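You operate a simulated robot arm through the tools that you are given. There is no shell and no other tool.

You run a simulated robot arm. Do the job below in one go: nothing can be reset, and whatever is moved stays where it is left.

## Task
Couple the blue hose to the BLANK and HOSE ports, open the HOSE lever and pump up to green.
Fine: lever all the way; never into the red; leave the other hose, levers and knobs alone.

The check looks at the end state, three seconds after you hand in, the way a careful person would. Anything else that was tipped, shoved, dropped, spilled or broken makes it a failure.

## Robot
A 7-joint arm with a two-finger parallel gripper, fixed in place. Base frame: the origin is at the foot of the arm, x ahead of it, y to its left, z up. Lengths are in mm, angles in rad, forces in N, time in s.
Its first joint turns from -2.897 to 2.897 rad. Payload 1.57 kg.
Tool frame: the origin (TCP) lies between the finger pads and is the grasp point; the fingertips stand 30 mm ahead of it; z points along the fingers, y is the line along which they close. The gripper opens to 110 mm. The fingers are 24 mm wide and 12 mm thick; the gripper's body (48 by 112 mm) begins 78 mm behind the TCP.
Orientation is that of the tool frame in the base frame, as [roll, pitch, yaw] about the fixed x, y, z axes, in that order (R = Rz(yaw) Ry(pitch) Rx(roll)). With the fingers straight down and closing along the base's y, the tool's x points along the base's -x, its y along +y and its z along -z.

## Interface
- The arm moves only by the tool nudge_tool. Its argument "deltas" is a list that holds one entry, the list of rows, each a list of 6 numbers: the shift along the tool's x, y, z in mm, then the turn, a rotation vector about the tool's x, y, z in rad. In form: [[[x, y, z, wx, wy, wz], ...]]. A call has 1 to 20 rows; each row shifts and turns the commanded pose from where the row before left it, along the tool's axes as they then stand. "fingers" is the gripper command, from -1 (shut) to 1 (fully open), values between in proportion, set as the call begins (left out, the last holds). A row lasts 0.2 s, in which the tool goes at most 50 mm and 0.15 rad; a call with a longer step from one row to the next is refused whole, and so is a gripper value outside its range. Where a pose cannot be reached the arm comes as near as it can. A force on the tool above 40 N (or 10 N above the force at the start of the call, whichever is more), or a blocked arm, ends the call early, and 0.2 s more pass. Each finger travels about 108 mm/s and halts on what it meets, pressing with about 20 N; the grip force reading is that of the motor and also rises with nothing between the fingers. The clock runs only during rows and for 0.2 s after the last one: add rows that do not move to give the fingers time. It gives the time, the measured TCP pose, the force on the tool (base axes), the opening and the grip force at its end, in the units of the frame above (readings bear some noise), with the torque about the TCP (base axes, N m) and any sound that the robot's microphone picked up, and new pictures: "show" is both (left out), scene, wrist or none.
- Cameras (640 x 400 px; columns grow to the right, rows downward): "scene" is fixed at [57.3, 501.2, 1477]; the picture's right is [-0.15, -0.99, 0.00], its down [-0.42, 0.07, -0.91] and it looks along [0.90, -0.14, -0.42] (base axes); focal length 354 px, centre (320, 200). "wrist" rides on the gripper at [70, 16, -141] in the tool frame; the picture's right is [-0.23, 0.97, 0.00], its down [-0.86, -0.20, -0.48] and it looks along [-0.47, -0.11, 0.88] (tool axes); focal length 222 px, centre (320, 200). There is no depth. A picture from a camera that has moved, and an enlarged one, comes with that camera's place and axes in the base frame and with its lens. The place of the scene camera against the robot may be out by one fixed shift of up to 12 mm in any direction.
- lift_body(by): slides the trunk up (or, below 0, down) by that many mm; the arm rides with it, the base frame stays. It gives what a move gives, with no picture.
- enlarge(camera, box): a new picture of the part [left, top, right, bottom] of that camera's present view, enlarged. The clock stands still meanwhile.
- finish_job(): hands the job in; it is judged then, once.

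Places have to be worked out from the pictures, the camera data and where the tool is seen. Open the gripper and draw the arm clear of the work before you hand the job in, unless the task says otherwise.

The tools are called after "Emit:" by a JSON object that holds its "name" and its "arguments". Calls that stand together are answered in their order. nudge_tool: Moves the arm, as the interface text tells. Its arguments: {"type":"object","properties":{"deltas":{"type":"array"},"fingers":{"type":"number"},"show":{"type":"string","enum":["both","scene","wrist","none"]}},"required":["deltas"]} The other tools are called the same way: lift_body (by) slides the trunk up or down; enlarge (camera, box) takes an enlarged picture of a part of a camera's view; finish_job () hands the job in.

At the start:

```text
clock: 0.0
tcp_pos: [470.9, 337.2, 1309.3]
ee_rot: [3.14, -0.014, -3.125]
ft_force: [-34.9, 101.9, -104.0]
moment: [-6.99, -3.65, -1.22]
width: 110.2
grasp_force: 0.0
trunk travel left (down, up): [-475.0, 135.0]
```

scene: 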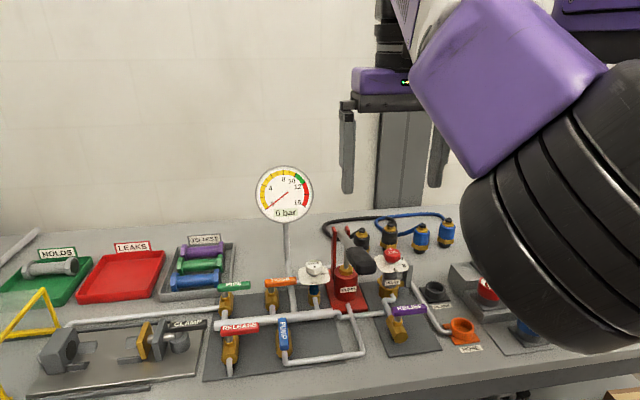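
wrist: 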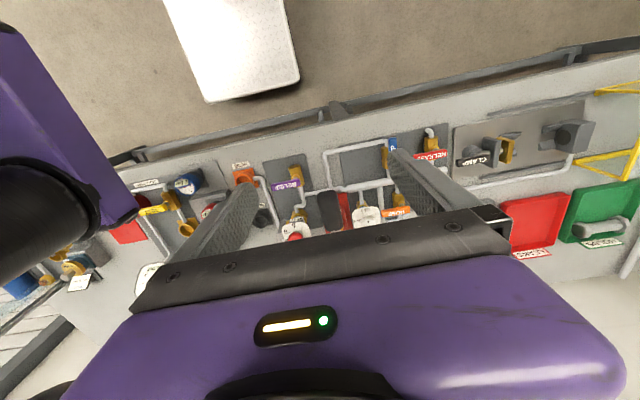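

I begin with close looks at both cameras to find the hoses, ports, levers, pump and gauge.

Emit:
{"name": "enlarge", "arguments": {"camera": "scene", "box": [200, 200, 360, 300]}}

Emit:
{"name": "enlarge", "arguments": {"camera": "scene", "box": [320, 200, 480, 300]}}

Emit:
{"name": "enlarge", "arguments": {"camera": "scene", "box": [200, 280, 360, 380]}}

Emit:
{"name": "enlarge", "arguments": {"camera": "scene", "box": [340, 260, 580, 400]}}

Emit:
{"name": "enlarge", "arguments": {"camera": "wrist", "box": [220, 120, 460, 270]}}

Emit:
{"name": "enlarge", "arguments": {"camera": "wrist", "box": [0, 140, 240, 300]}}

```text
4.00 times, centred on (280, 250) of scene
camera zoom: at [57.3, 501.2, 1477.0], right [-0.15, -0.99, 0.0], down [-0.42, 0.07, -0.91], along [0.9, -0.14, -0.42], focal length 1418 px, centre (480, 0)
```

zoom: 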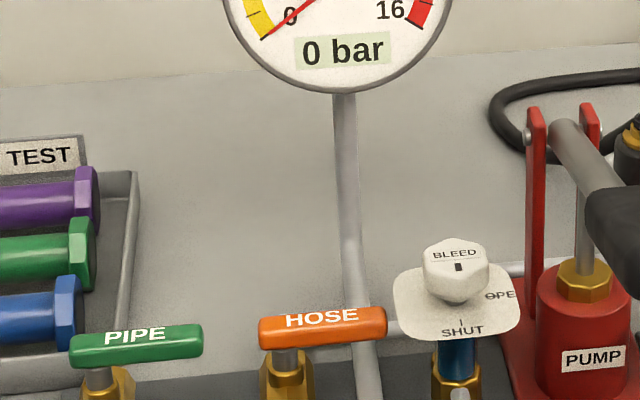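

```text
4.00 times, centred on (400, 250) of scene
camera zoom: at [57.3, 501.2, 1477.0], right [-0.15, -0.99, 0.0], down [-0.42, 0.07, -0.91], along [0.9, -0.14, -0.42], focal length 1418 px, centre (0, 0)
```

zoom: 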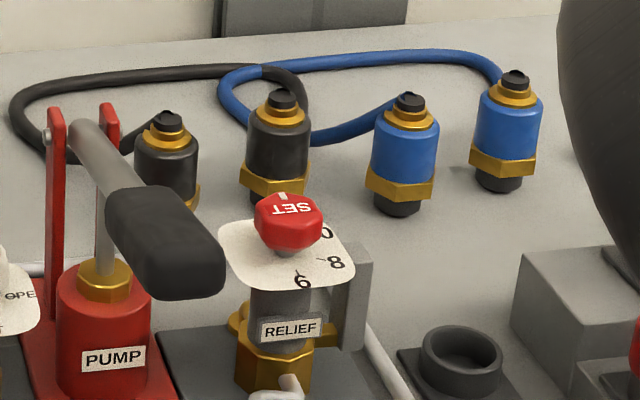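

```text
4.00 times, centred on (280, 330) of scene
camera zoom: at [57.3, 501.2, 1477.0], right [-0.15, -0.99, 0.0], down [-0.42, 0.07, -0.91], along [0.9, -0.14, -0.42], focal length 1418 px, centre (480, -320)
```

zoom: 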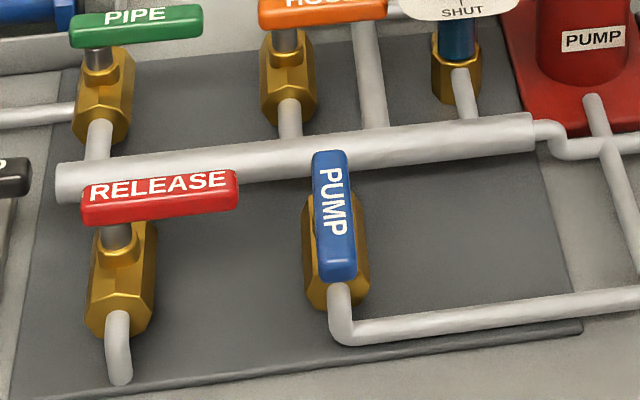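

```text
2.67 times, centred on (460, 330) of scene
camera zoom: at [57.3, 501.2, 1477.0], right [-0.15, -0.99, 0.0], down [-0.42, 0.07, -0.91], along [0.9, -0.14, -0.42], focal length 945 px, centre (-53, -147)
```

zoom: 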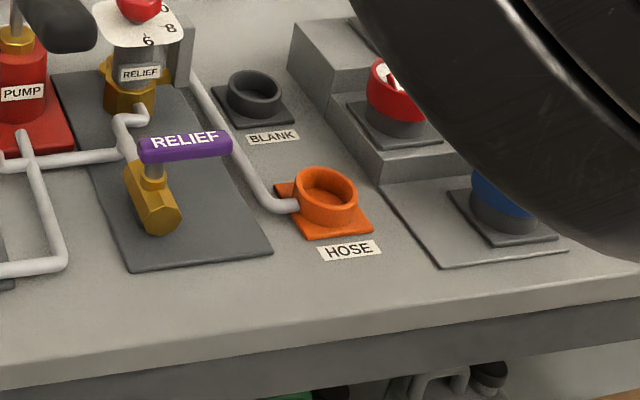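

```text
2.67 times, centred on (340, 195) of wrist
camera zoom: at [403.0, 351.3, 1452.5], right [0.21, 0.98, 0.0], down [0.86, -0.19, 0.47], along [0.46, -0.1, -0.88], focal length 592 px, centre (267, 213)
```

zoom: 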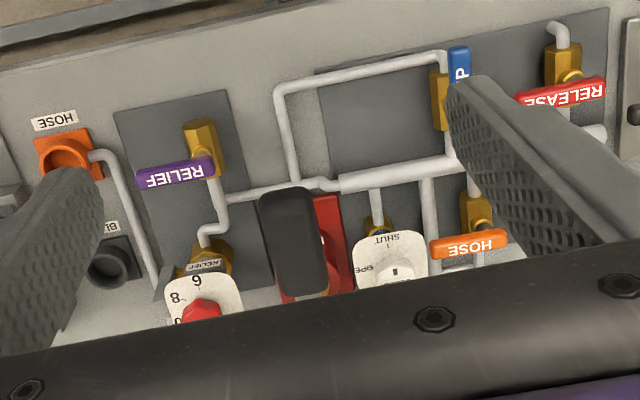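

```text
2.50 times, centred on (120, 220) of wrist
camera zoom: at [403.0, 351.3, 1452.5], right [0.21, 0.98, 0.0], down [0.86, -0.19, 0.47], along [0.46, -0.1, -0.88], focal length 555 px, centre (820, 150)
```

zoom: 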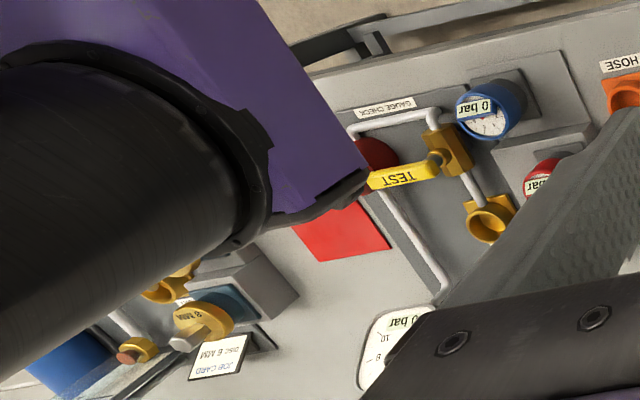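

The hoses stand upright at the back, with the blue plugs near x≈900. The BLANK and HOSE sockets are at about (700,120) and (575,113), and their rims are near z≈913. I move the arm right and forward, staying high, so the wrist camera sees the plugs and the scene camera is clear.

Emit:
{"name": "nudge_tool", "arguments": {"deltas": [[[-26, -35, 0, 0, 0, 0], [-26, -35, 0, 0, 0, 0], [-26, -35, 0, 0, 0, 0], [-26, -35, 0, 0, 0, 0], [-26, -35, 0, 0, 0, 0], [-26, -35, 0, 0, 0, 0], [-26, -35, 0, 0, 0, 0], [-26, -35, 0, 0, 0, 0]]], "fingers": 1}}

```text
clock: 0.3
tcp_pos: [463.4, 344.6, 1295.9]
ee_rot: [-3.14, -0.045, -3.085]
ft_force: [-52.0, 84.1, -98.4]
moment: [-5.26, -6.1, -2.47]
width: 109.9
grasp_force: 0.1
trunk travel left (down, up): [-475.0, 135.0]
stopped in row 1: the force on the tool passed its limit at 163 N (the readings are from after the stop); the commanded pose is now the measured one
camera wrist: at [399.4, 356.3, 1440.8], right [0.17, 0.98, -0.01], down [0.89, -0.15, 0.44], along [0.43, -0.09, -0.9], focal length 222 px, centre (320, 200)
```

scene: 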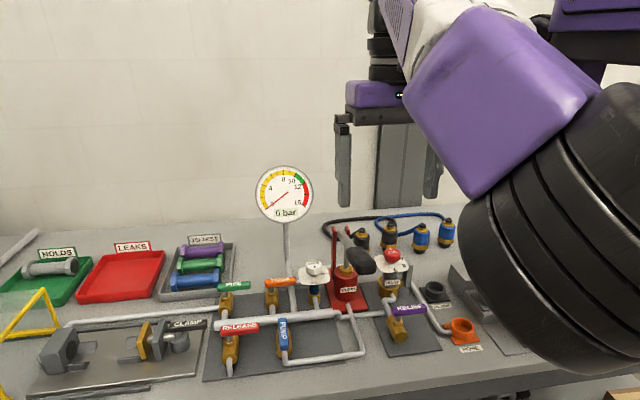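
wrist: 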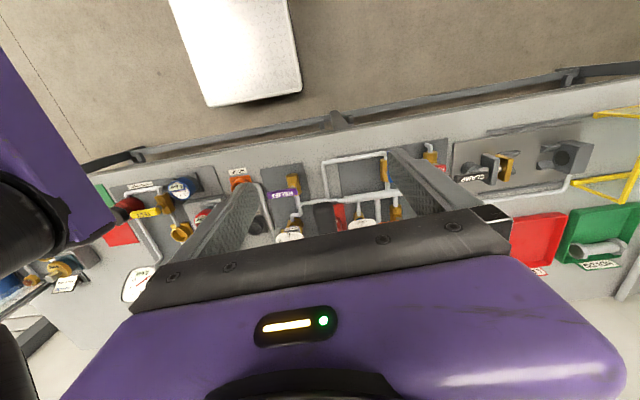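

The tool already feels about 150 N, pushing it toward +y and down. The purple link at the left of the wrist view seems to press on the gripper's side, so I back off in the direction of that push.

Emit:
{"name": "nudge_tool", "arguments": {"deltas": [[[3, 10, 15, 0, 0, 0], [3, 10, 15, 0, 0, 0], [0, 10, 15, 0, 0, 0]]]}}

```text
clock: 1.1
tcp_pos: [460.7, 367.6, 1257.4]
ee_rot: [3.141, -0.034, -3.101]
ft_force: [0.0, 0.0, 0.7]
moment: [0.02, 0.0, -0.04]
width: 110.1
grasp_force: 0.2
trunk travel left (down, up): [-475.0, 135.0]
camera wrist: at [395.0, 380.5, 1401.0], right [0.19, 0.98, -0.01], down [0.88, -0.16, 0.45], along [0.44, -0.09, -0.89], focal length 222 px, centre (320, 200)
```

scene: 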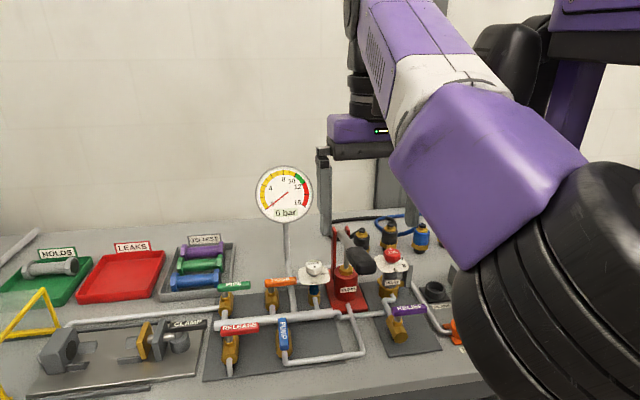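
wrist: 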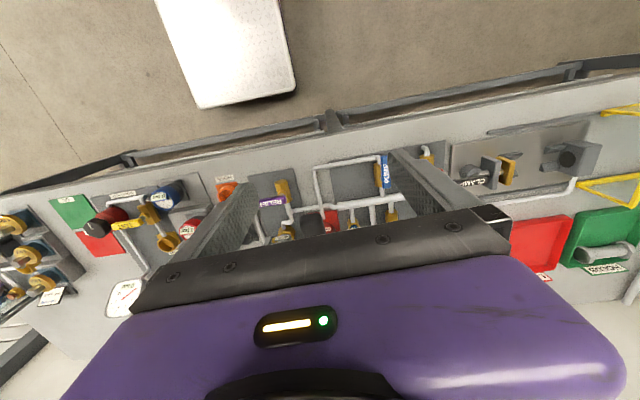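

The force is now zero. I move right and forward at this height, keeping away from the gauge on its post near (741,472).

Emit:
{"name": "nudge_tool", "arguments": {"deltas": [[[-10, -25, 0, 0, 0, 0], [-10, -25, 0, 0, 0, 0], [-15, -25, 0, 0, 0, 0], [-15, -25, 0, 0, 0, 0], [-20, -25, 0, 0, 0, 0], [-20, -25, 0, 0, 0, 0]]]}}

```text
clock: 2.0
tcp_pos: [502.8, 293.1, 1254.9]
ee_rot: [-3.14, -0.028, -3.095]
ft_force: [31.5, 3.1, 5.3]
moment: [-0.59, 5.19, 0.32]
width: 110.0
grasp_force: 0.0
trunk travel left (down, up): [-475.0, 135.0]
stopped in row 4: the force on the tool passed its limit at 52 N (the readings are from after the stop); the commanded pose is now the measured one
camera wrist: at [436.7, 305.9, 1398.9], right [0.18, 0.98, -0.01], down [0.88, -0.16, 0.46], along [0.45, -0.09, -0.89], focal length 222 px, centre (320, 200)
```

scene: 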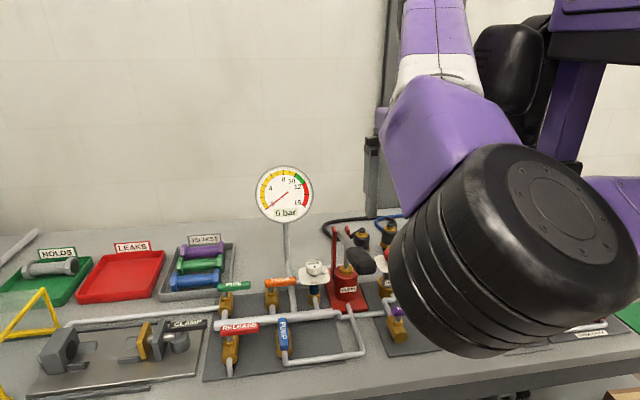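
wrist: 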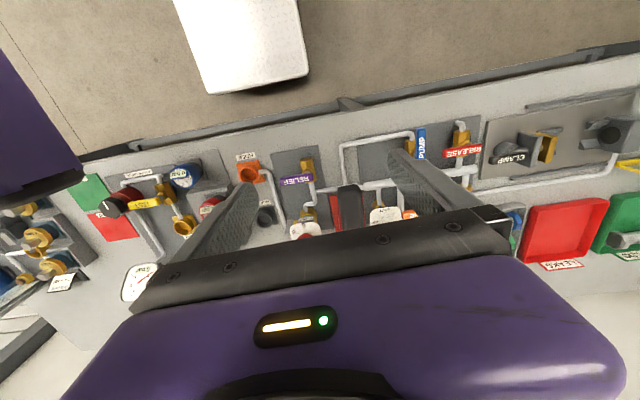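

Something behind the hand pushed it toward +x, probably its own folded forearm. I go straight forward (+x) to unfold the arm.

Emit:
{"name": "nudge_tool", "arguments": {"deltas": [[[-15, 0, 0, 0, 0, 0], [-25, 0, 0, 0, 0, 0], [-30, 0, 0, 0, 0, 0], [-30, 0, 0, 0, 0, 0]]]}}

```text
clock: 3.0
tcp_pos: [598.7, 300.5, 1253.0]
ee_rot: [-3.141, -0.029, -3.091]
ft_force: [-0.5, 0.0, 0.2]
moment: [-0.01, -0.06, 0.02]
width: 109.9
grasp_force: 0.2
trunk travel left (down, up): [-475.0, 135.0]
camera wrist: at [532.9, 313.1, 1397.0], right [0.18, 0.98, -0.01], down [0.88, -0.15, 0.45], along [0.45, -0.09, -0.89], focal length 222 px, centre (320, 200)
```

scene: 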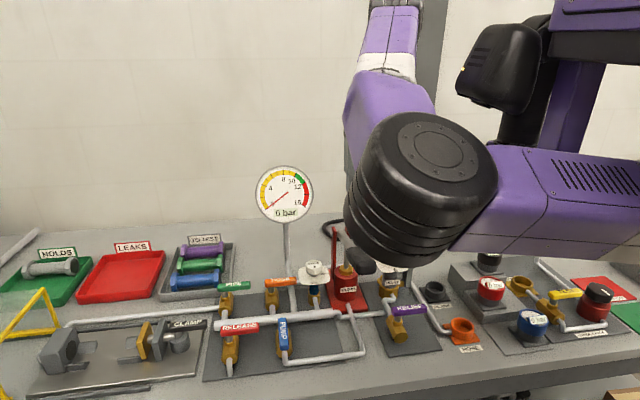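
wrist: 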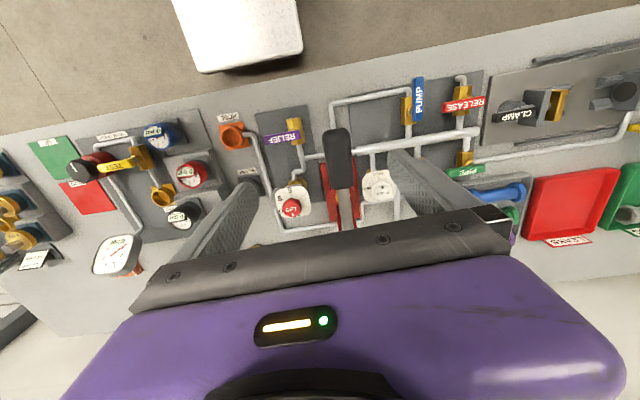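

The arm is free now. I carry on right and forward toward the plugs at the same height.

Emit:
{"name": "nudge_tool", "arguments": {"deltas": [[[-15, -30, 0, 0, 0, 0], [-15, -35, 0, 0, 0, 0], [-15, -35, 0, 0, 0, 0], [-15, -35, 0, 0, 0, 0], [-15, -35, 0, 0, 0, 0], [-15, -35, 0, 0, 0, 0], [-15, -35, 0, 0, 0, 0]]]}}

```text
clock: 3.7
tcp_pos: [592.9, 279.8, 1253.5]
ee_rot: [3.137, -0.027, -2.905]
ft_force: [0.2, -0.2, -0.2]
moment: [0.04, -0.01, 0.05]
width: 109.9
grasp_force: 0.0
trunk travel left (down, up): [-475.0, 135.0]
stopped in row 3: the arm was blocked; the commanded pose is now the measured one
camera wrist: at [525.2, 280.2, 1397.0], right [-0.01, 1.0, 0.0], down [0.89, 0.01, 0.45], along [0.46, 0.0, -0.89], focal length 222 px, centre (320, 200)
```

scene: 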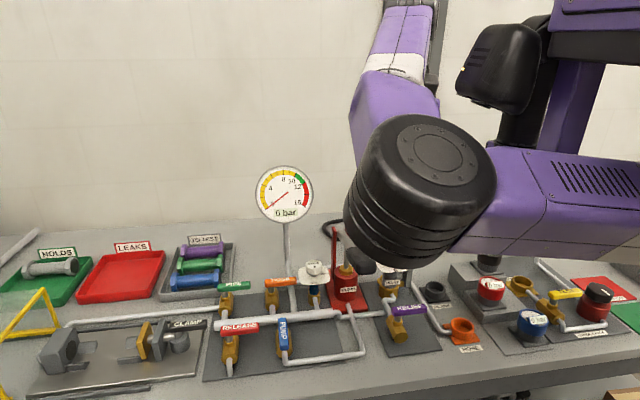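
wrist: 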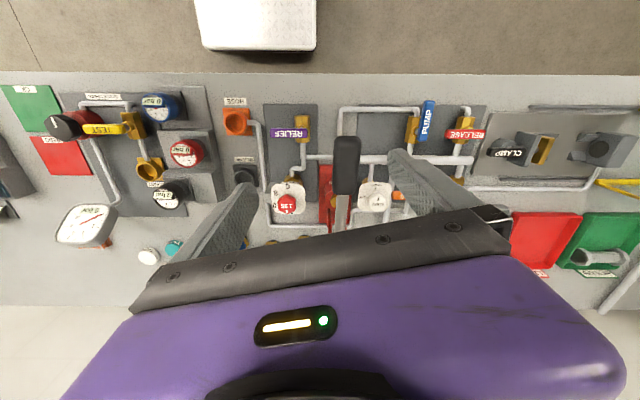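

The arm stopped as blocked and the tool had yawed by +0.19 rad, so a wrist joint may be at its limit. I test by letting the tool yaw further the same way (negative about tool z) while easing to the right.

Emit:
{"name": "nudge_tool", "arguments": {"deltas": [[[0, 0, 0, 0, 0, -0.1], [0, 0, 0, 0, 0, -0.1], [0, -10, 0, 0, 0, -0.1], [0, -15, 0, 0, 0, -0.1]]]}}

```text
clock: 4.7
tcp_pos: [591.3, 273.2, 1255.0]
ee_rot: [3.129, -0.023, -2.451]
ft_force: [0.3, -1.3, -0.8]
moment: [-0.02, -0.01, 0.0]
width: 109.8
grasp_force: 0.0
trunk travel left (down, up): [-475.0, 135.0]
camera wrist: at [530.7, 241.6, 1397.0], right [-0.44, 0.9, 0.01], down [0.8, 0.39, 0.46], along [0.41, 0.21, -0.89], focal length 222 px, centre (320, 200)
```

scene: 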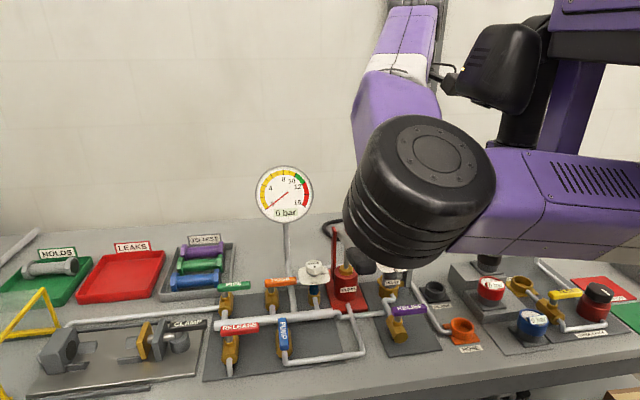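
wrist: 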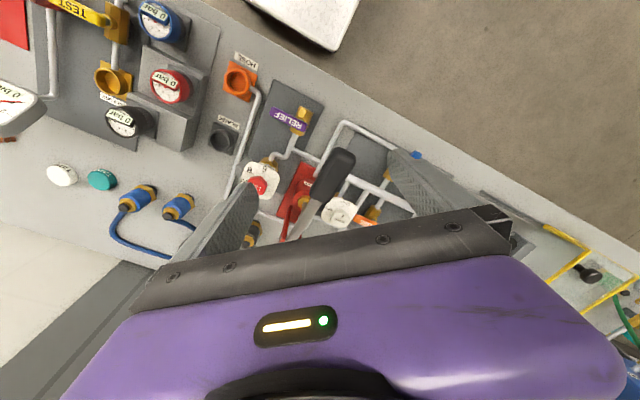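

The yaw is free, but the sideways move lagged. I look closely at what stands to the right of the wrist in the scene view.

Emit:
{"name": "enlarge", "arguments": {"camera": "scene", "box": [340, 0, 640, 190]}}

Emit:
{"name": "enlarge", "arguments": {"camera": "wrist", "box": [40, 160, 280, 310]}}

Emit:
{"name": "enlarge", "arguments": {"camera": "wrist", "box": [200, 40, 440, 250]}}

```text
2.11 times, centred on (490, 95) of scene
camera zoom: at [57.3, 501.2, 1477.0], right [-0.15, -0.99, 0.0], down [-0.42, 0.07, -0.91], along [0.9, -0.14, -0.42], focal length 746 px, centre (-38, 421)
```

zoom: 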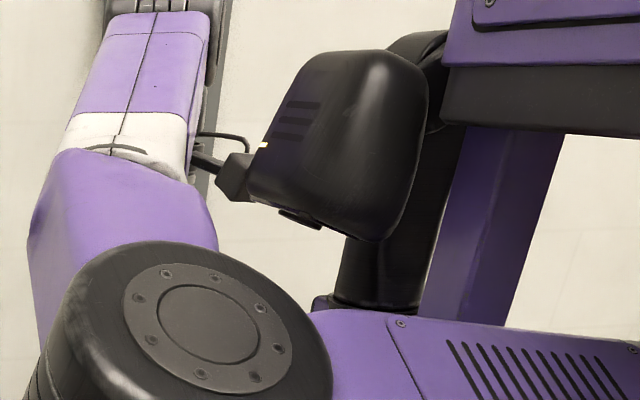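

```text
2.67 times, centred on (160, 235) of wrist
camera zoom: at [530.7, 241.6, 1397.0], right [-0.44, 0.9, 0.01], down [0.8, 0.39, 0.46], along [0.41, 0.21, -0.89], focal length 592 px, centre (747, 107)
```

zoom: 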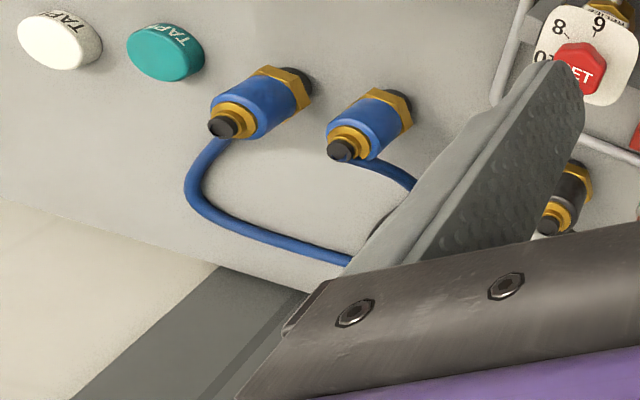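

```text
1.90 times, centred on (320, 145) of wrist
camera zoom: at [530.7, 241.6, 1397.0], right [-0.44, 0.9, 0.01], down [0.8, 0.39, 0.46], along [0.41, 0.21, -0.89], focal length 423 px, centre (320, 305)
```

zoom: 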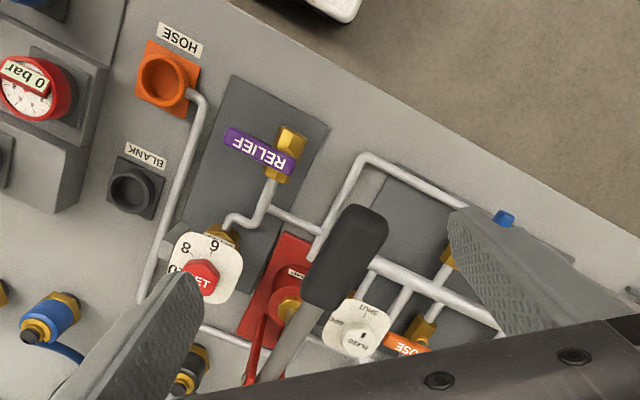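

A black box that looks fixed sits right next to the wrist camera bracket. I step forward a little to see whether it moves with the arm or stays put.

Emit:
{"name": "nudge_tool", "arguments": {"deltas": [[[-20, 15, 0, 0, 0, 0], [-25, 18, 0, 0, 0, 0], [-25, 18, 0, 0, 0, 0]]], "show": "scene"}}

Emit:
{"name": "enlarge", "arguments": {"camera": "scene", "box": [340, 0, 640, 190]}}

```text
clock: 5.7
tcp_pos: [611.1, 359.2, 1252.6]
ee_rot: [3.126, -0.023, -2.452]
ft_force: [-0.6, 0.4, 0.3]
moment: [0.0, -0.01, 0.02]
width: 110.2
grasp_force: 0.0
trunk travel left (down, up): [-475.0, 135.0]
stopped in row 3: the arm was blocked; the commanded pose is now the measured one
```

scene: 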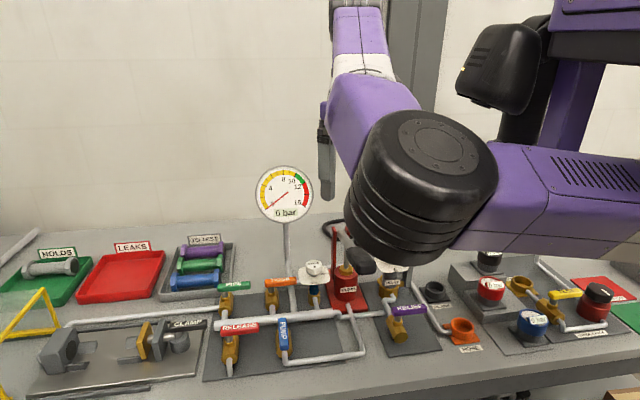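

```text
2.11 times, centred on (490, 95) of scene
camera zoom: at [57.3, 501.2, 1477.0], right [-0.15, -0.99, 0.0], down [-0.42, 0.07, -0.91], along [0.9, -0.14, -0.42], focal length 746 px, centre (-38, 421)
```

zoom: 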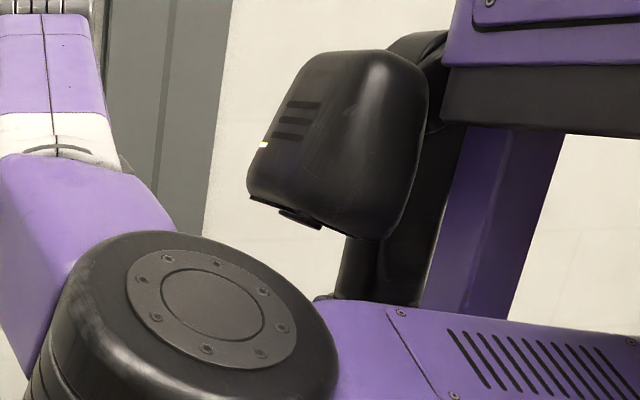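

The black box did not move, and the elbow has stood still over the last moves, so a shoulder joint seems stuck at a limit. I raise the TCP to change the arm's shape and see whether the elbow frees up.

Emit:
{"name": "nudge_tool", "arguments": {"deltas": [[[0, 0, -25, 0, 0, 0], [0, 0, -30, 0, 0, 0], [0, 0, -30, 0, 0, 0]]], "show": "both"}}

```text
clock: 6.5
tcp_pos: [610.2, 364.1, 1336.5]
ee_rot: [3.13, -0.026, -2.441]
ft_force: [-0.2, -0.9, -0.7]
moment: [0.0, 0.03, 0.02]
width: 110.1
grasp_force: 0.0
trunk travel left (down, up): [-475.0, 135.0]
camera wrist: at [550.3, 331.2, 1479.5], right [-0.45, 0.89, 0.0], down [0.8, 0.4, 0.45], along [0.4, 0.21, -0.89], focal length 222 px, centre (320, 200)
```

scene: 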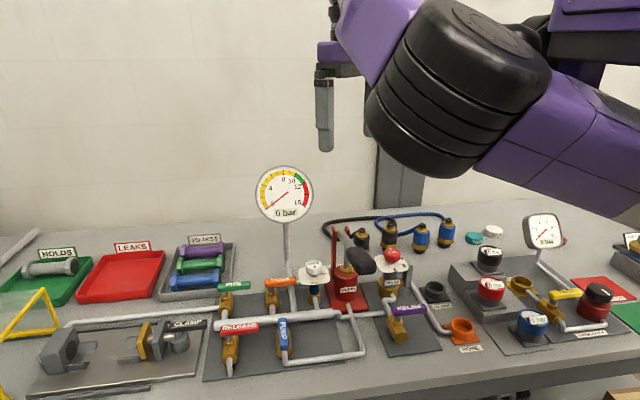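
wrist: 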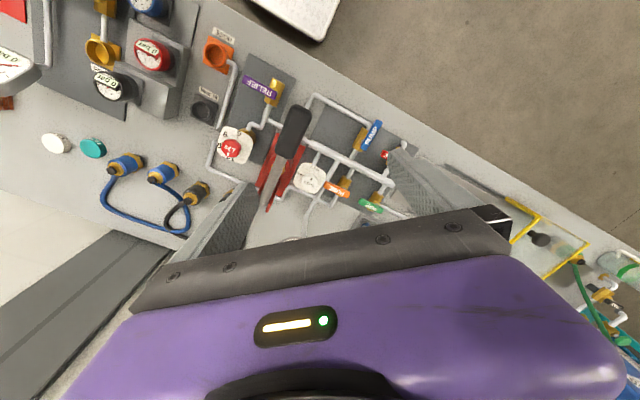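

Raising the TCP let the elbow move again, so I'll lower the trunk rather than reach down. At this height I now move right, toward (650,150).

Emit:
{"name": "nudge_tool", "arguments": {"deltas": [[[15.3, -27, 0, 0, 0, 0], [15.3, -27, 0, 0, 0, 0], [15.3, -27, 0, 0, 0, 0], [15.3, -27, 0, 0, 0, 0], [15.3, -27, 0, 0, 0, 0], [15.3, -27, 0, 0, 0, 0], [15.3, -27, 0, 0, 0, 0]]]}}

```text
clock: 7.6
tcp_pos: [597.0, 278.1, 1336.3]
ee_rot: [3.134, -0.028, -2.286]
ft_force: [0.2, -0.2, -1.3]
moment: [0.0, 0.0, 0.01]
width: 109.9
grasp_force: 0.0
trunk travel left (down, up): [-475.0, 135.0]
stopped in row 5: the arm was blocked; the commanded pose is now the measured one
camera wrist: at [541.2, 238.4, 1479.7], right [-0.59, 0.81, 0.0], down [0.72, 0.52, 0.45], along [0.37, 0.27, -0.89], focal length 222 px, centre (320, 200)
```

scene: 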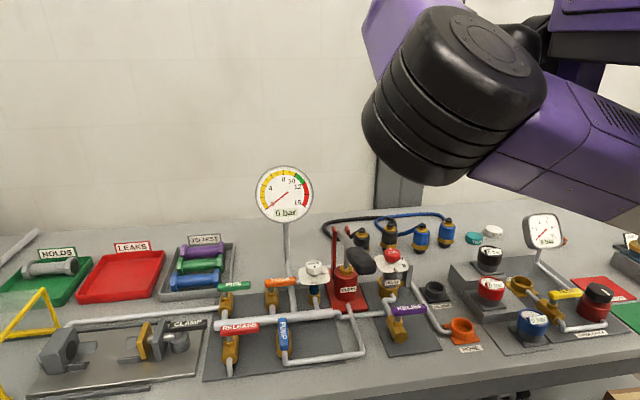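
wrist: 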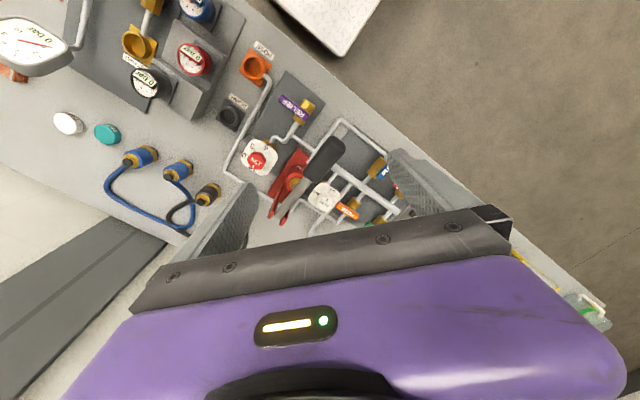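

It blocked again near y≈278 with no force on the tool. I back off a little and turn the tool to yaw ≈ -π. Then I roll it so the wrist camera's left side looks toward -y and shows what is in the way.

Emit:
{"name": "nudge_tool", "arguments": {"deltas": [[[0, 20, 0, 0, 0, 0], [0, 20, 0, 0, 0, 0.14], [0, 10, 0, 0, 0, 0.14], [0, 0, 0, 0, 0, 0.14], [0, 0, 0, 0, 0, 0.14], [0, 0, 0, 0, 0, 0.14], [0, 0, 0, 0, 0, 0.14]]], "show": "none"}}

Emit:
{"name": "nudge_tool", "arguments": {"deltas": [[[0, 0, 0, 0.12, 0, 0], [0, 0, 0, 0.12, 0, 0], [0, 0, 0, 0.12, 0, 0], [0, 0, 0, 0.12, 0, 0]]]}}

```text
clock: 9.2
tcp_pos: [559.8, 312.1, 1335.6]
ee_rot: [-3.125, -0.025, -3.134]
ft_force: [-0.4, 0.0, -0.5]
moment: [0.0, -0.01, 0.04]
width: 109.9
grasp_force: 0.0
trunk travel left (down, up): [-475.0, 135.0]
```

```text
clock: 10.2
tcp_pos: [560.8, 310.1, 1337.0]
ee_rot: [-2.644, -0.025, -3.129]
ft_force: [-0.1, -0.5, 0.0]
moment: [0.01, 0.04, -0.04]
width: 110.0
grasp_force: 0.0
trunk travel left (down, up): [-475.0, 135.0]
camera wrist: at [492.2, 391.9, 1455.1], right [0.21, 0.86, -0.47], down [0.87, 0.06, 0.49], along [0.45, -0.51, -0.73], focal length 222 px, centre (320, 200)
```

scene: 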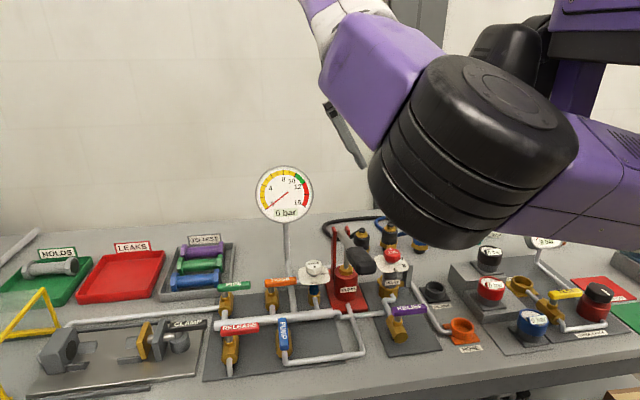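
wrist: 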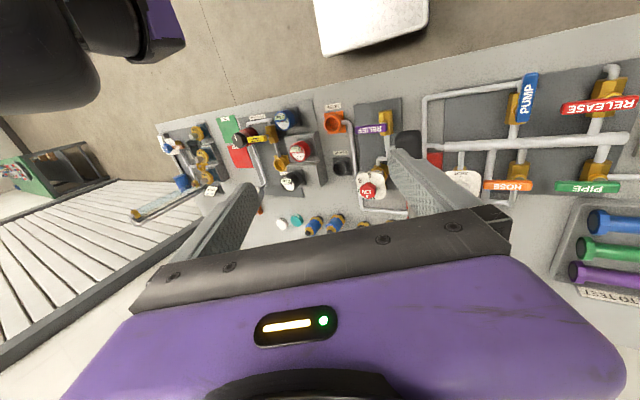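

The wrist view shows open space toward -y, with only what looks like the arm's own shoulder at the top left. I undo the roll and try a pure base-joint swing: an arc about the base axis with matching yaw.

Emit:
{"name": "nudge_tool", "arguments": {"deltas": [[[0, 0, 0, -0.12, 0, 0], [0, 0, 0, -0.12, 0, 0], [0, 0, 0, -0.12, 0, 0], [0, 0, 0, -0.12, 0, 0], [-15.6, -28, 0, 0, 0, 0.05], [-15.6, -28, 0, 0, 0, 0.05], [-15.6, -28, 0, 0, 0, 0.05], [-15.6, -28, 0, 0, 0, 0.05], [-15.6, -28, 0, 0, 0, 0.05], [-15.6, -28, 0, 0, 0, 0.05]]]}}

```text
clock: 12.1
tcp_pos: [579.3, 238.0, 1335.8]
ee_rot: [-3.121, -0.02, 3.12]
ft_force: [0.0, 0.6, -0.8]
moment: [-0.01, 0.0, 0.02]
width: 109.9
grasp_force: 0.1
trunk travel left (down, up): [-475.0, 135.0]
stopped in row 9: the arm was blocked; the commanded pose is now the measured one
camera wrist: at [512.7, 257.9, 1480.1], right [0.25, 0.97, -0.02], down [0.86, -0.21, 0.46], along [0.45, -0.14, -0.89], focal length 222 px, centre (320, 200)
```

scene: 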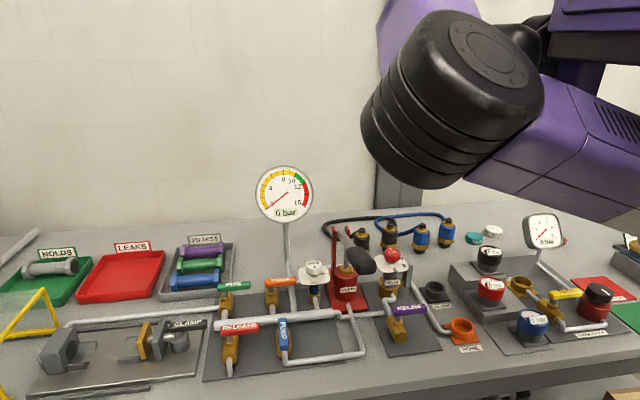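
wrist: 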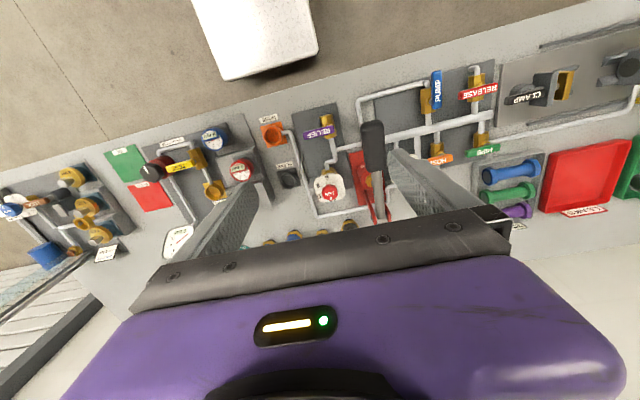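

The elbow always stops at the same place, next to the black box and column. I lift the trunk slightly to see whether that structure rides with the robot.

Emit:
{"name": "lift_body", "arguments": {"by": 40}}

Emit:
{"name": "nudge_tool", "arguments": {"deltas": [[[0, 0, 0, 0, 0, 0]]], "show": "scene"}}

Emit:
{"name": "enlarge", "arguments": {"camera": "scene", "box": [340, 0, 640, 190]}}

```text
clock: 12.9
tcp_pos: [578.7, 237.7, 1376.8]
ee_rot: [-3.12, -0.02, 3.119]
ft_force: [-0.8, 0.3, -0.6]
moment: [0.02, 0.02, -0.04]
width: 109.7
grasp_force: 0.0
trunk travel left (down, up): [-515.0, 95.0]
```

```text
clock: 13.3
tcp_pos: [579.4, 238.1, 1376.7]
ee_rot: [-3.122, -0.022, 3.12]
ft_force: [-0.5, 0.2, 0.8]
moment: [0.01, 0.02, -0.02]
width: 110.0
grasp_force: 0.0
trunk travel left (down, up): [-515.0, 95.0]
```

scene: 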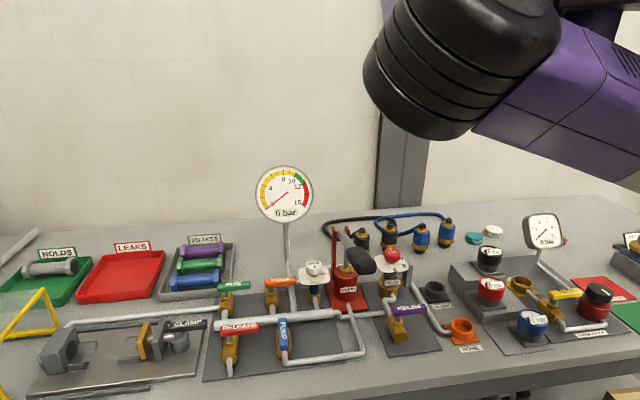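

```text
2.11 times, centred on (490, 95) of scene
camera zoom: at [57.3, 501.2, 1477.0], right [-0.15, -0.99, 0.0], down [-0.42, 0.07, -0.91], along [0.9, -0.14, -0.42], focal length 746 px, centre (-38, 421)
```

zoom: 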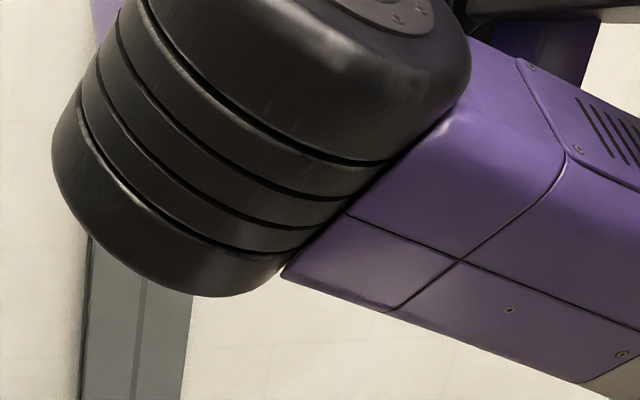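

The structure rode up with the trunk, so it is part of the robot. I back off and roll the tool more strongly so the wrist camera looks sideways at the robot's shoulder, to see what limits the arm.

Emit:
{"name": "nudge_tool", "arguments": {"deltas": [[[10, 30, 0, 0, 0, 0], [10, 30, 0, 0, 0, 0], [0, 0, 0, 0.13, 0, 0], [0, 0, 0, 0.13, 0, 0], [0, 0, 0, 0.13, 0, 0], [0, 0, 0, 0.13, 0, 0], [0, 0, 0, 0.13, 0, 0], [0, 0, 0, 0.13, 0, 0], [0, 0, 0, 0.13, 0, 0]]]}}

```text
clock: 15.3
tcp_pos: [560.0, 296.5, 1377.6]
ee_rot: [-2.21, -0.02, 3.116]
ft_force: [0.1, -0.5, 0.3]
moment: [0.03, 0.02, -0.02]
width: 110.2
grasp_force: 0.0
trunk travel left (down, up): [-515.0, 95.0]
camera wrist: at [496.1, 421.6, 1449.6], right [0.23, 0.58, -0.79], down [0.87, 0.24, 0.43], along [0.44, -0.78, -0.45], focal length 222 px, centre (320, 200)
```

scene: 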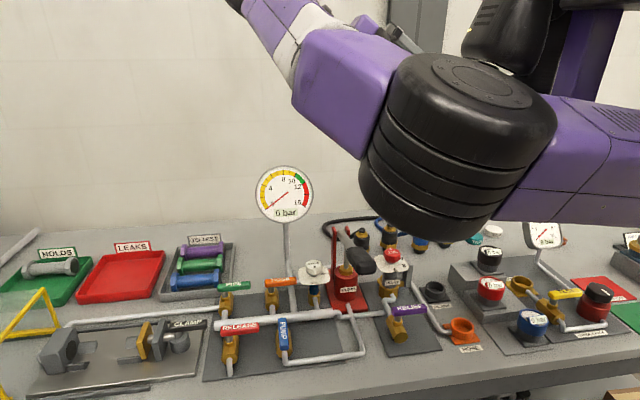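
wrist: 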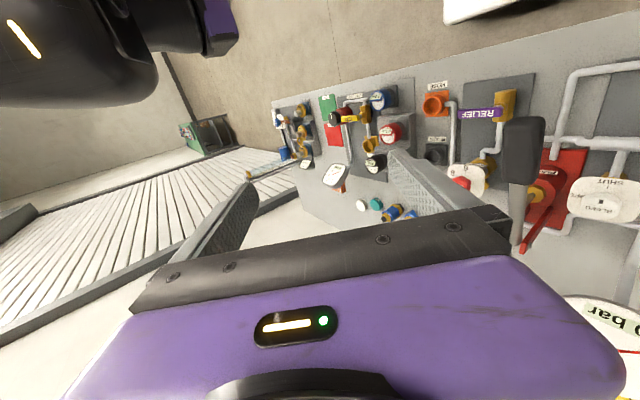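

The black box carries a light bar. Triangulated, it sits near (455,279,1477), riding on the trunk just ahead of the upper arm. I turn the tilted hand about the vertical so the wrist camera looks back at the shoulder area.

Emit:
{"name": "nudge_tool", "arguments": {"deltas": [[[0, 0, 0, 0, 0.104, 0.078], [0, 0, 0, 0, 0.104, 0.078], [0, 0, 0, 0, 0.104, 0.078], [0, 0, 0, 0, 0.104, 0.078], [0, 0, 0, 0, 0.104, 0.078]]]}}

Emit:
{"name": "enlarge", "arguments": {"camera": "wrist", "box": [0, 0, 400, 250]}}

```text
clock: 16.4
tcp_pos: [531.1, 286.9, 1293.9]
ee_rot: [-2.057, 0.076, 2.692]
ft_force: [-0.3, -1.0, 1.2]
moment: [0.02, 0.01, 0.0]
width: 109.9
grasp_force: 0.1
out of reach, approached as far as the arm can: row 2, 3, 4, 5
trunk travel left (down, up): [-515.0, 95.0]
stopped in row 5: the arm was blocked; the commanded pose is now the measured one
camera wrist: at [522.9, 437.2, 1340.5], right [0.46, 0.28, -0.84], down [0.88, -0.06, 0.46], along [0.08, -0.96, -0.28], focal length 222 px, centre (320, 200)
```

scene: 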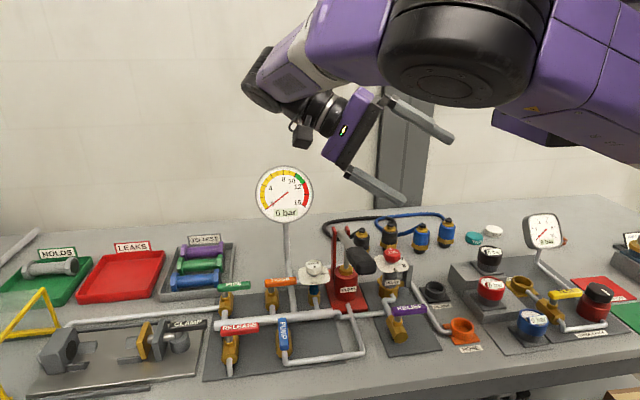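
wrist: 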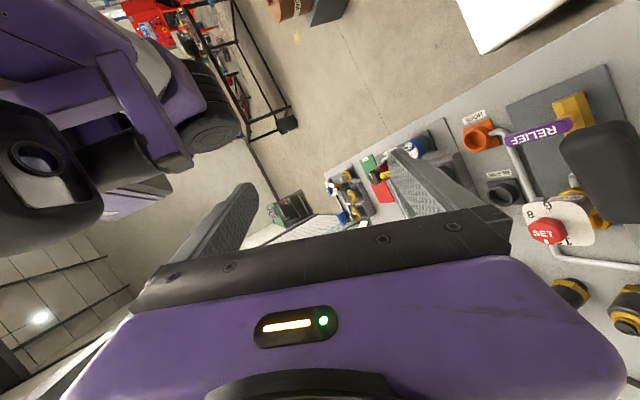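

```text
1.60 times, centred on (200, 125) of wrist
camera zoom: at [522.9, 437.2, 1340.5], right [0.46, 0.28, -0.84], down [0.88, -0.06, 0.46], along [0.08, -0.96, -0.28], focal length 355 px, centre (512, 320)
```

zoom: 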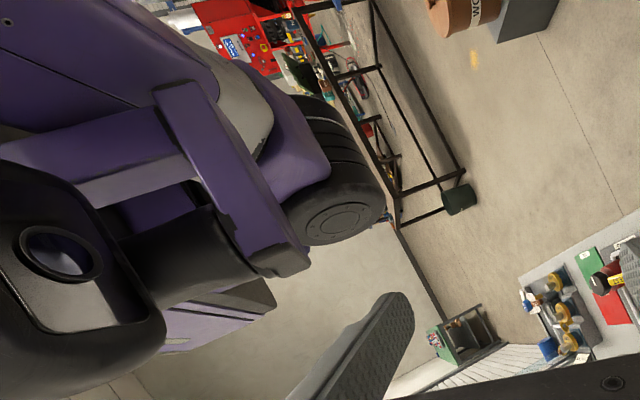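

The hand is now lower and the elbow higher. The wrist view shows a sensor head with a lens on a neck and bracket, with other arm parts behind it. I shift the camera left and up for a second viewpoint so I can triangulate those parts.

Emit:
{"name": "nudge_tool", "arguments": {"deltas": [[[10.7, -14.7, -38.3, 0, 0, 0], [10.7, -14.7, -38.3, 0, 0, 0]]]}}

Emit:
{"name": "enlarge", "arguments": {"camera": "wrist", "box": [0, 0, 400, 250]}}

```text
clock: 17.0
tcp_pos: [525.3, 288.5, 1288.5]
ee_rot: [-2.045, 0.084, 2.687]
ft_force: [-0.1, -0.3, -0.7]
moment: [0.01, -0.01, 0.04]
width: 110.1
grasp_force: 0.1
out of reach, approached as far as the arm can: row 1, 2
trunk travel left (down, up): [-515.0, 95.0]
camera wrist: at [517.3, 439.3, 1332.4], right [0.46, 0.27, -0.85], down [0.88, -0.06, 0.46], along [0.08, -0.96, -0.26], focal length 222 px, centre (320, 200)
```

scene: 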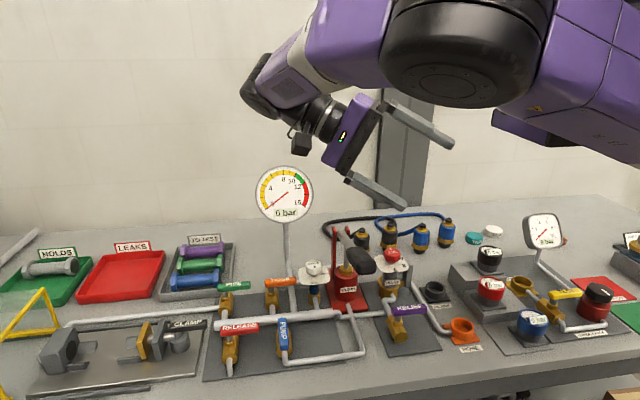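
wrist: 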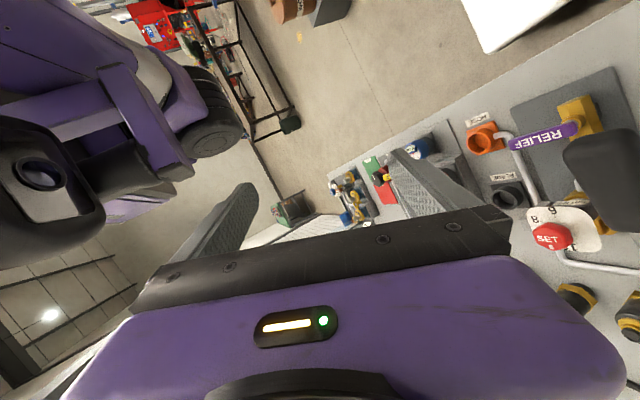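

```text
1.60 times, centred on (200, 125) of wrist
camera zoom: at [517.3, 439.3, 1332.4], right [0.46, 0.27, -0.85], down [0.88, -0.06, 0.46], along [0.08, -0.96, -0.26], focal length 355 px, centre (512, 320)
```

zoom: 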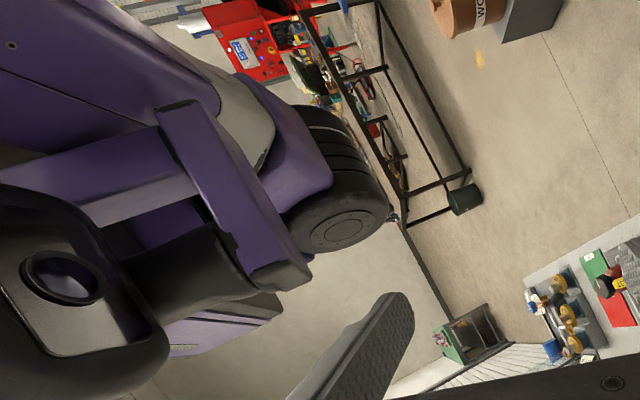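

Putting it together, the robot's own head stands near (420,225,1440), and both early contacts were my hand touching it. My upper arm runs behind that head from a shoulder near (365,0), so it cannot swing forward. I plan to pass it under the head, and first I level the hand again.

Emit:
{"name": "nudge_tool", "arguments": {"deltas": [[[0, 0, 0, -0.136, 0, 0], [0, 0, 0, -0.136, 0, 0], [0, 0, 0, -0.136, 0, 0], [0, 0, 0, -0.136, 0, 0]]], "show": "scene"}}

```text
clock: 18.0
tcp_pos: [522.6, 290.9, 1293.7]
ee_rot: [-2.604, 0.074, 2.694]
ft_force: [0.0, -0.3, 0.3]
moment: [-0.04, 0.02, -0.02]
width: 110.2
grasp_force: 0.2
trunk travel left (down, up): [-515.0, 95.0]
```

scene: 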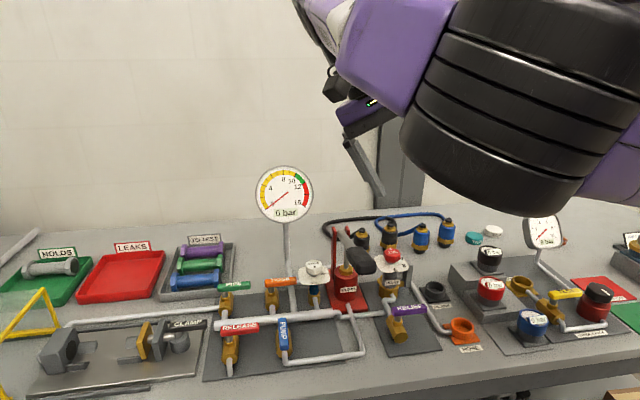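

Rotating back works. I shift left, away from the head, and finish levelling the roll and then the yaw.

Emit:
{"name": "nudge_tool", "arguments": {"deltas": [[[13, 22.7, -14.7, 0, 0, 0], [13, 22.7, -14.7, 0, 0, 0], [0, 0, 0, -0.134, 0, 0], [0, 0, 0, -0.134, 0, 0], [0, 0, 0, -0.134, 0, 0], [0, 0, 0, -0.134, 0, 0], [0, 0, 0, 0, 0, -0.15], [0, 0, 0, 0, 0, -0.15], [0, 0, 0, 0, 0, -0.14]]], "show": "scene"}}

```text
clock: 20.0
tcp_pos: [522.4, 350.2, 1294.7]
ee_rot: [-3.108, 0.066, 3.136]
ft_force: [0.4, 0.6, 0.0]
moment: [-0.01, -0.02, -0.05]
width: 109.9
grasp_force: 0.0
trunk travel left (down, up): [-515.0, 95.0]
```

scene: 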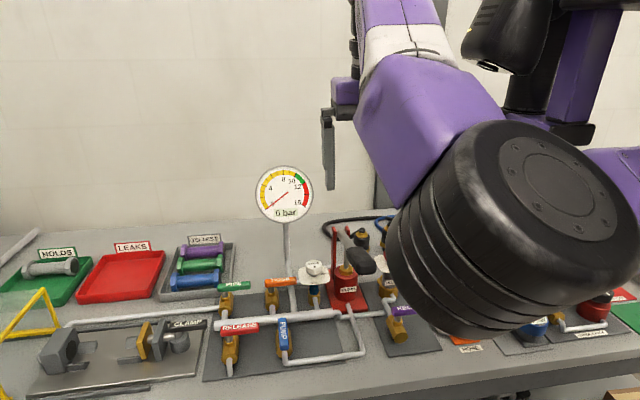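

The bottom clamp of the head bracket is now visible at about (575,130) in the scene picture, with my upper arm below it. I level the pitch and lower the TCP 100 mm so the upper arm drops further before swinging forward.

Emit:
{"name": "nudge_tool", "arguments": {"deltas": [[[0, 0, 0, 0, 0.066, 0], [0, 0, 25, 0, 0, 0], [0, 0, 25, 0, 0, 0], [0, 0, 25, 0, 0, 0], [0, 0, 25, 0, 0, 0]]], "show": "both"}}

```text
clock: 21.2
tcp_pos: [522.2, 345.9, 1194.7]
ee_rot: [-3.11, 0.001, 3.132]
ft_force: [-0.4, 0.1, 0.3]
moment: [0.02, -0.02, -0.01]
width: 110.2
grasp_force: 0.0
trunk travel left (down, up): [-515.0, 95.0]
camera wrist: at [452.9, 367.5, 1335.7], right [0.24, 0.97, -0.03], down [0.85, -0.19, 0.48], along [0.46, -0.14, -0.87], focal length 222 px, centre (320, 200)
```

scene: 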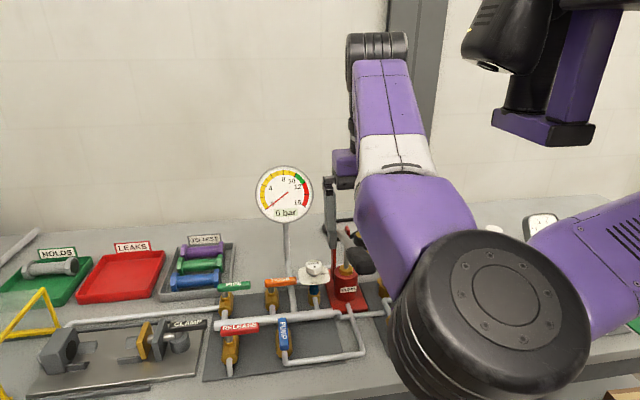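
wrist: 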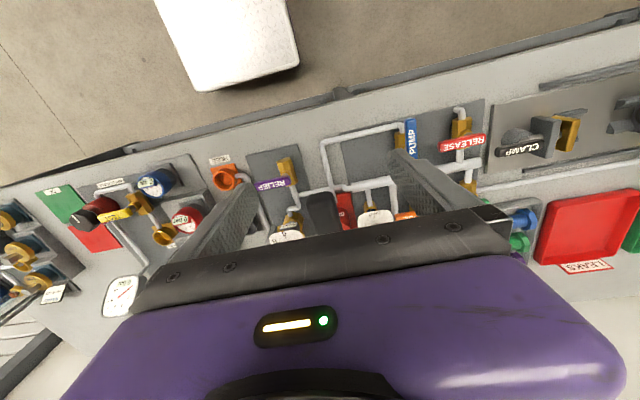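

The gap under the head bracket is now clear. I keep this height and swing forward and right so the upper arm passes beneath it.

Emit:
{"name": "nudge_tool", "arguments": {"deltas": [[[-20, -15, 0, 0, 0, 0], [-25, -25, 0, 0, 0, 0], [-25, -25, 0, 0, 0, 0], [-25, -25, 0, 0, 0, 0], [-25, -25, 0, 0, 0, 0]]], "show": "both"}}

```text
clock: 22.4
tcp_pos: [641.9, 229.4, 1198.6]
ee_rot: [-3.107, 0.001, 3.13]
ft_force: [0.2, -0.5, -0.2]
moment: [0.01, -0.01, 0.04]
width: 109.8
grasp_force: 0.2
trunk travel left (down, up): [-515.0, 95.0]
camera wrist: at [572.3, 251.4, 1340.0], right [0.24, 0.97, -0.03], down [0.85, -0.19, 0.48], along [0.46, -0.14, -0.87], focal length 222 px, centre (320, 200)
```

scene: 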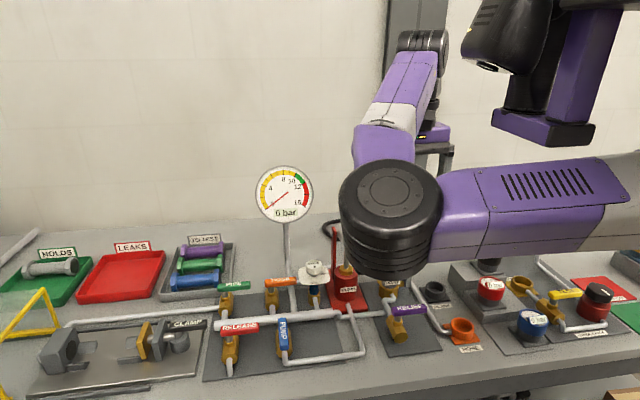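
wrist: 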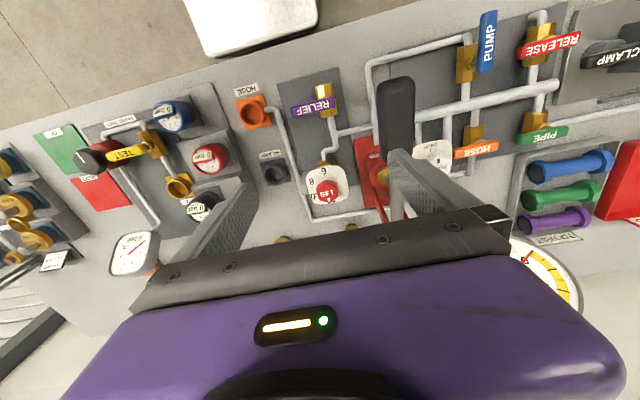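

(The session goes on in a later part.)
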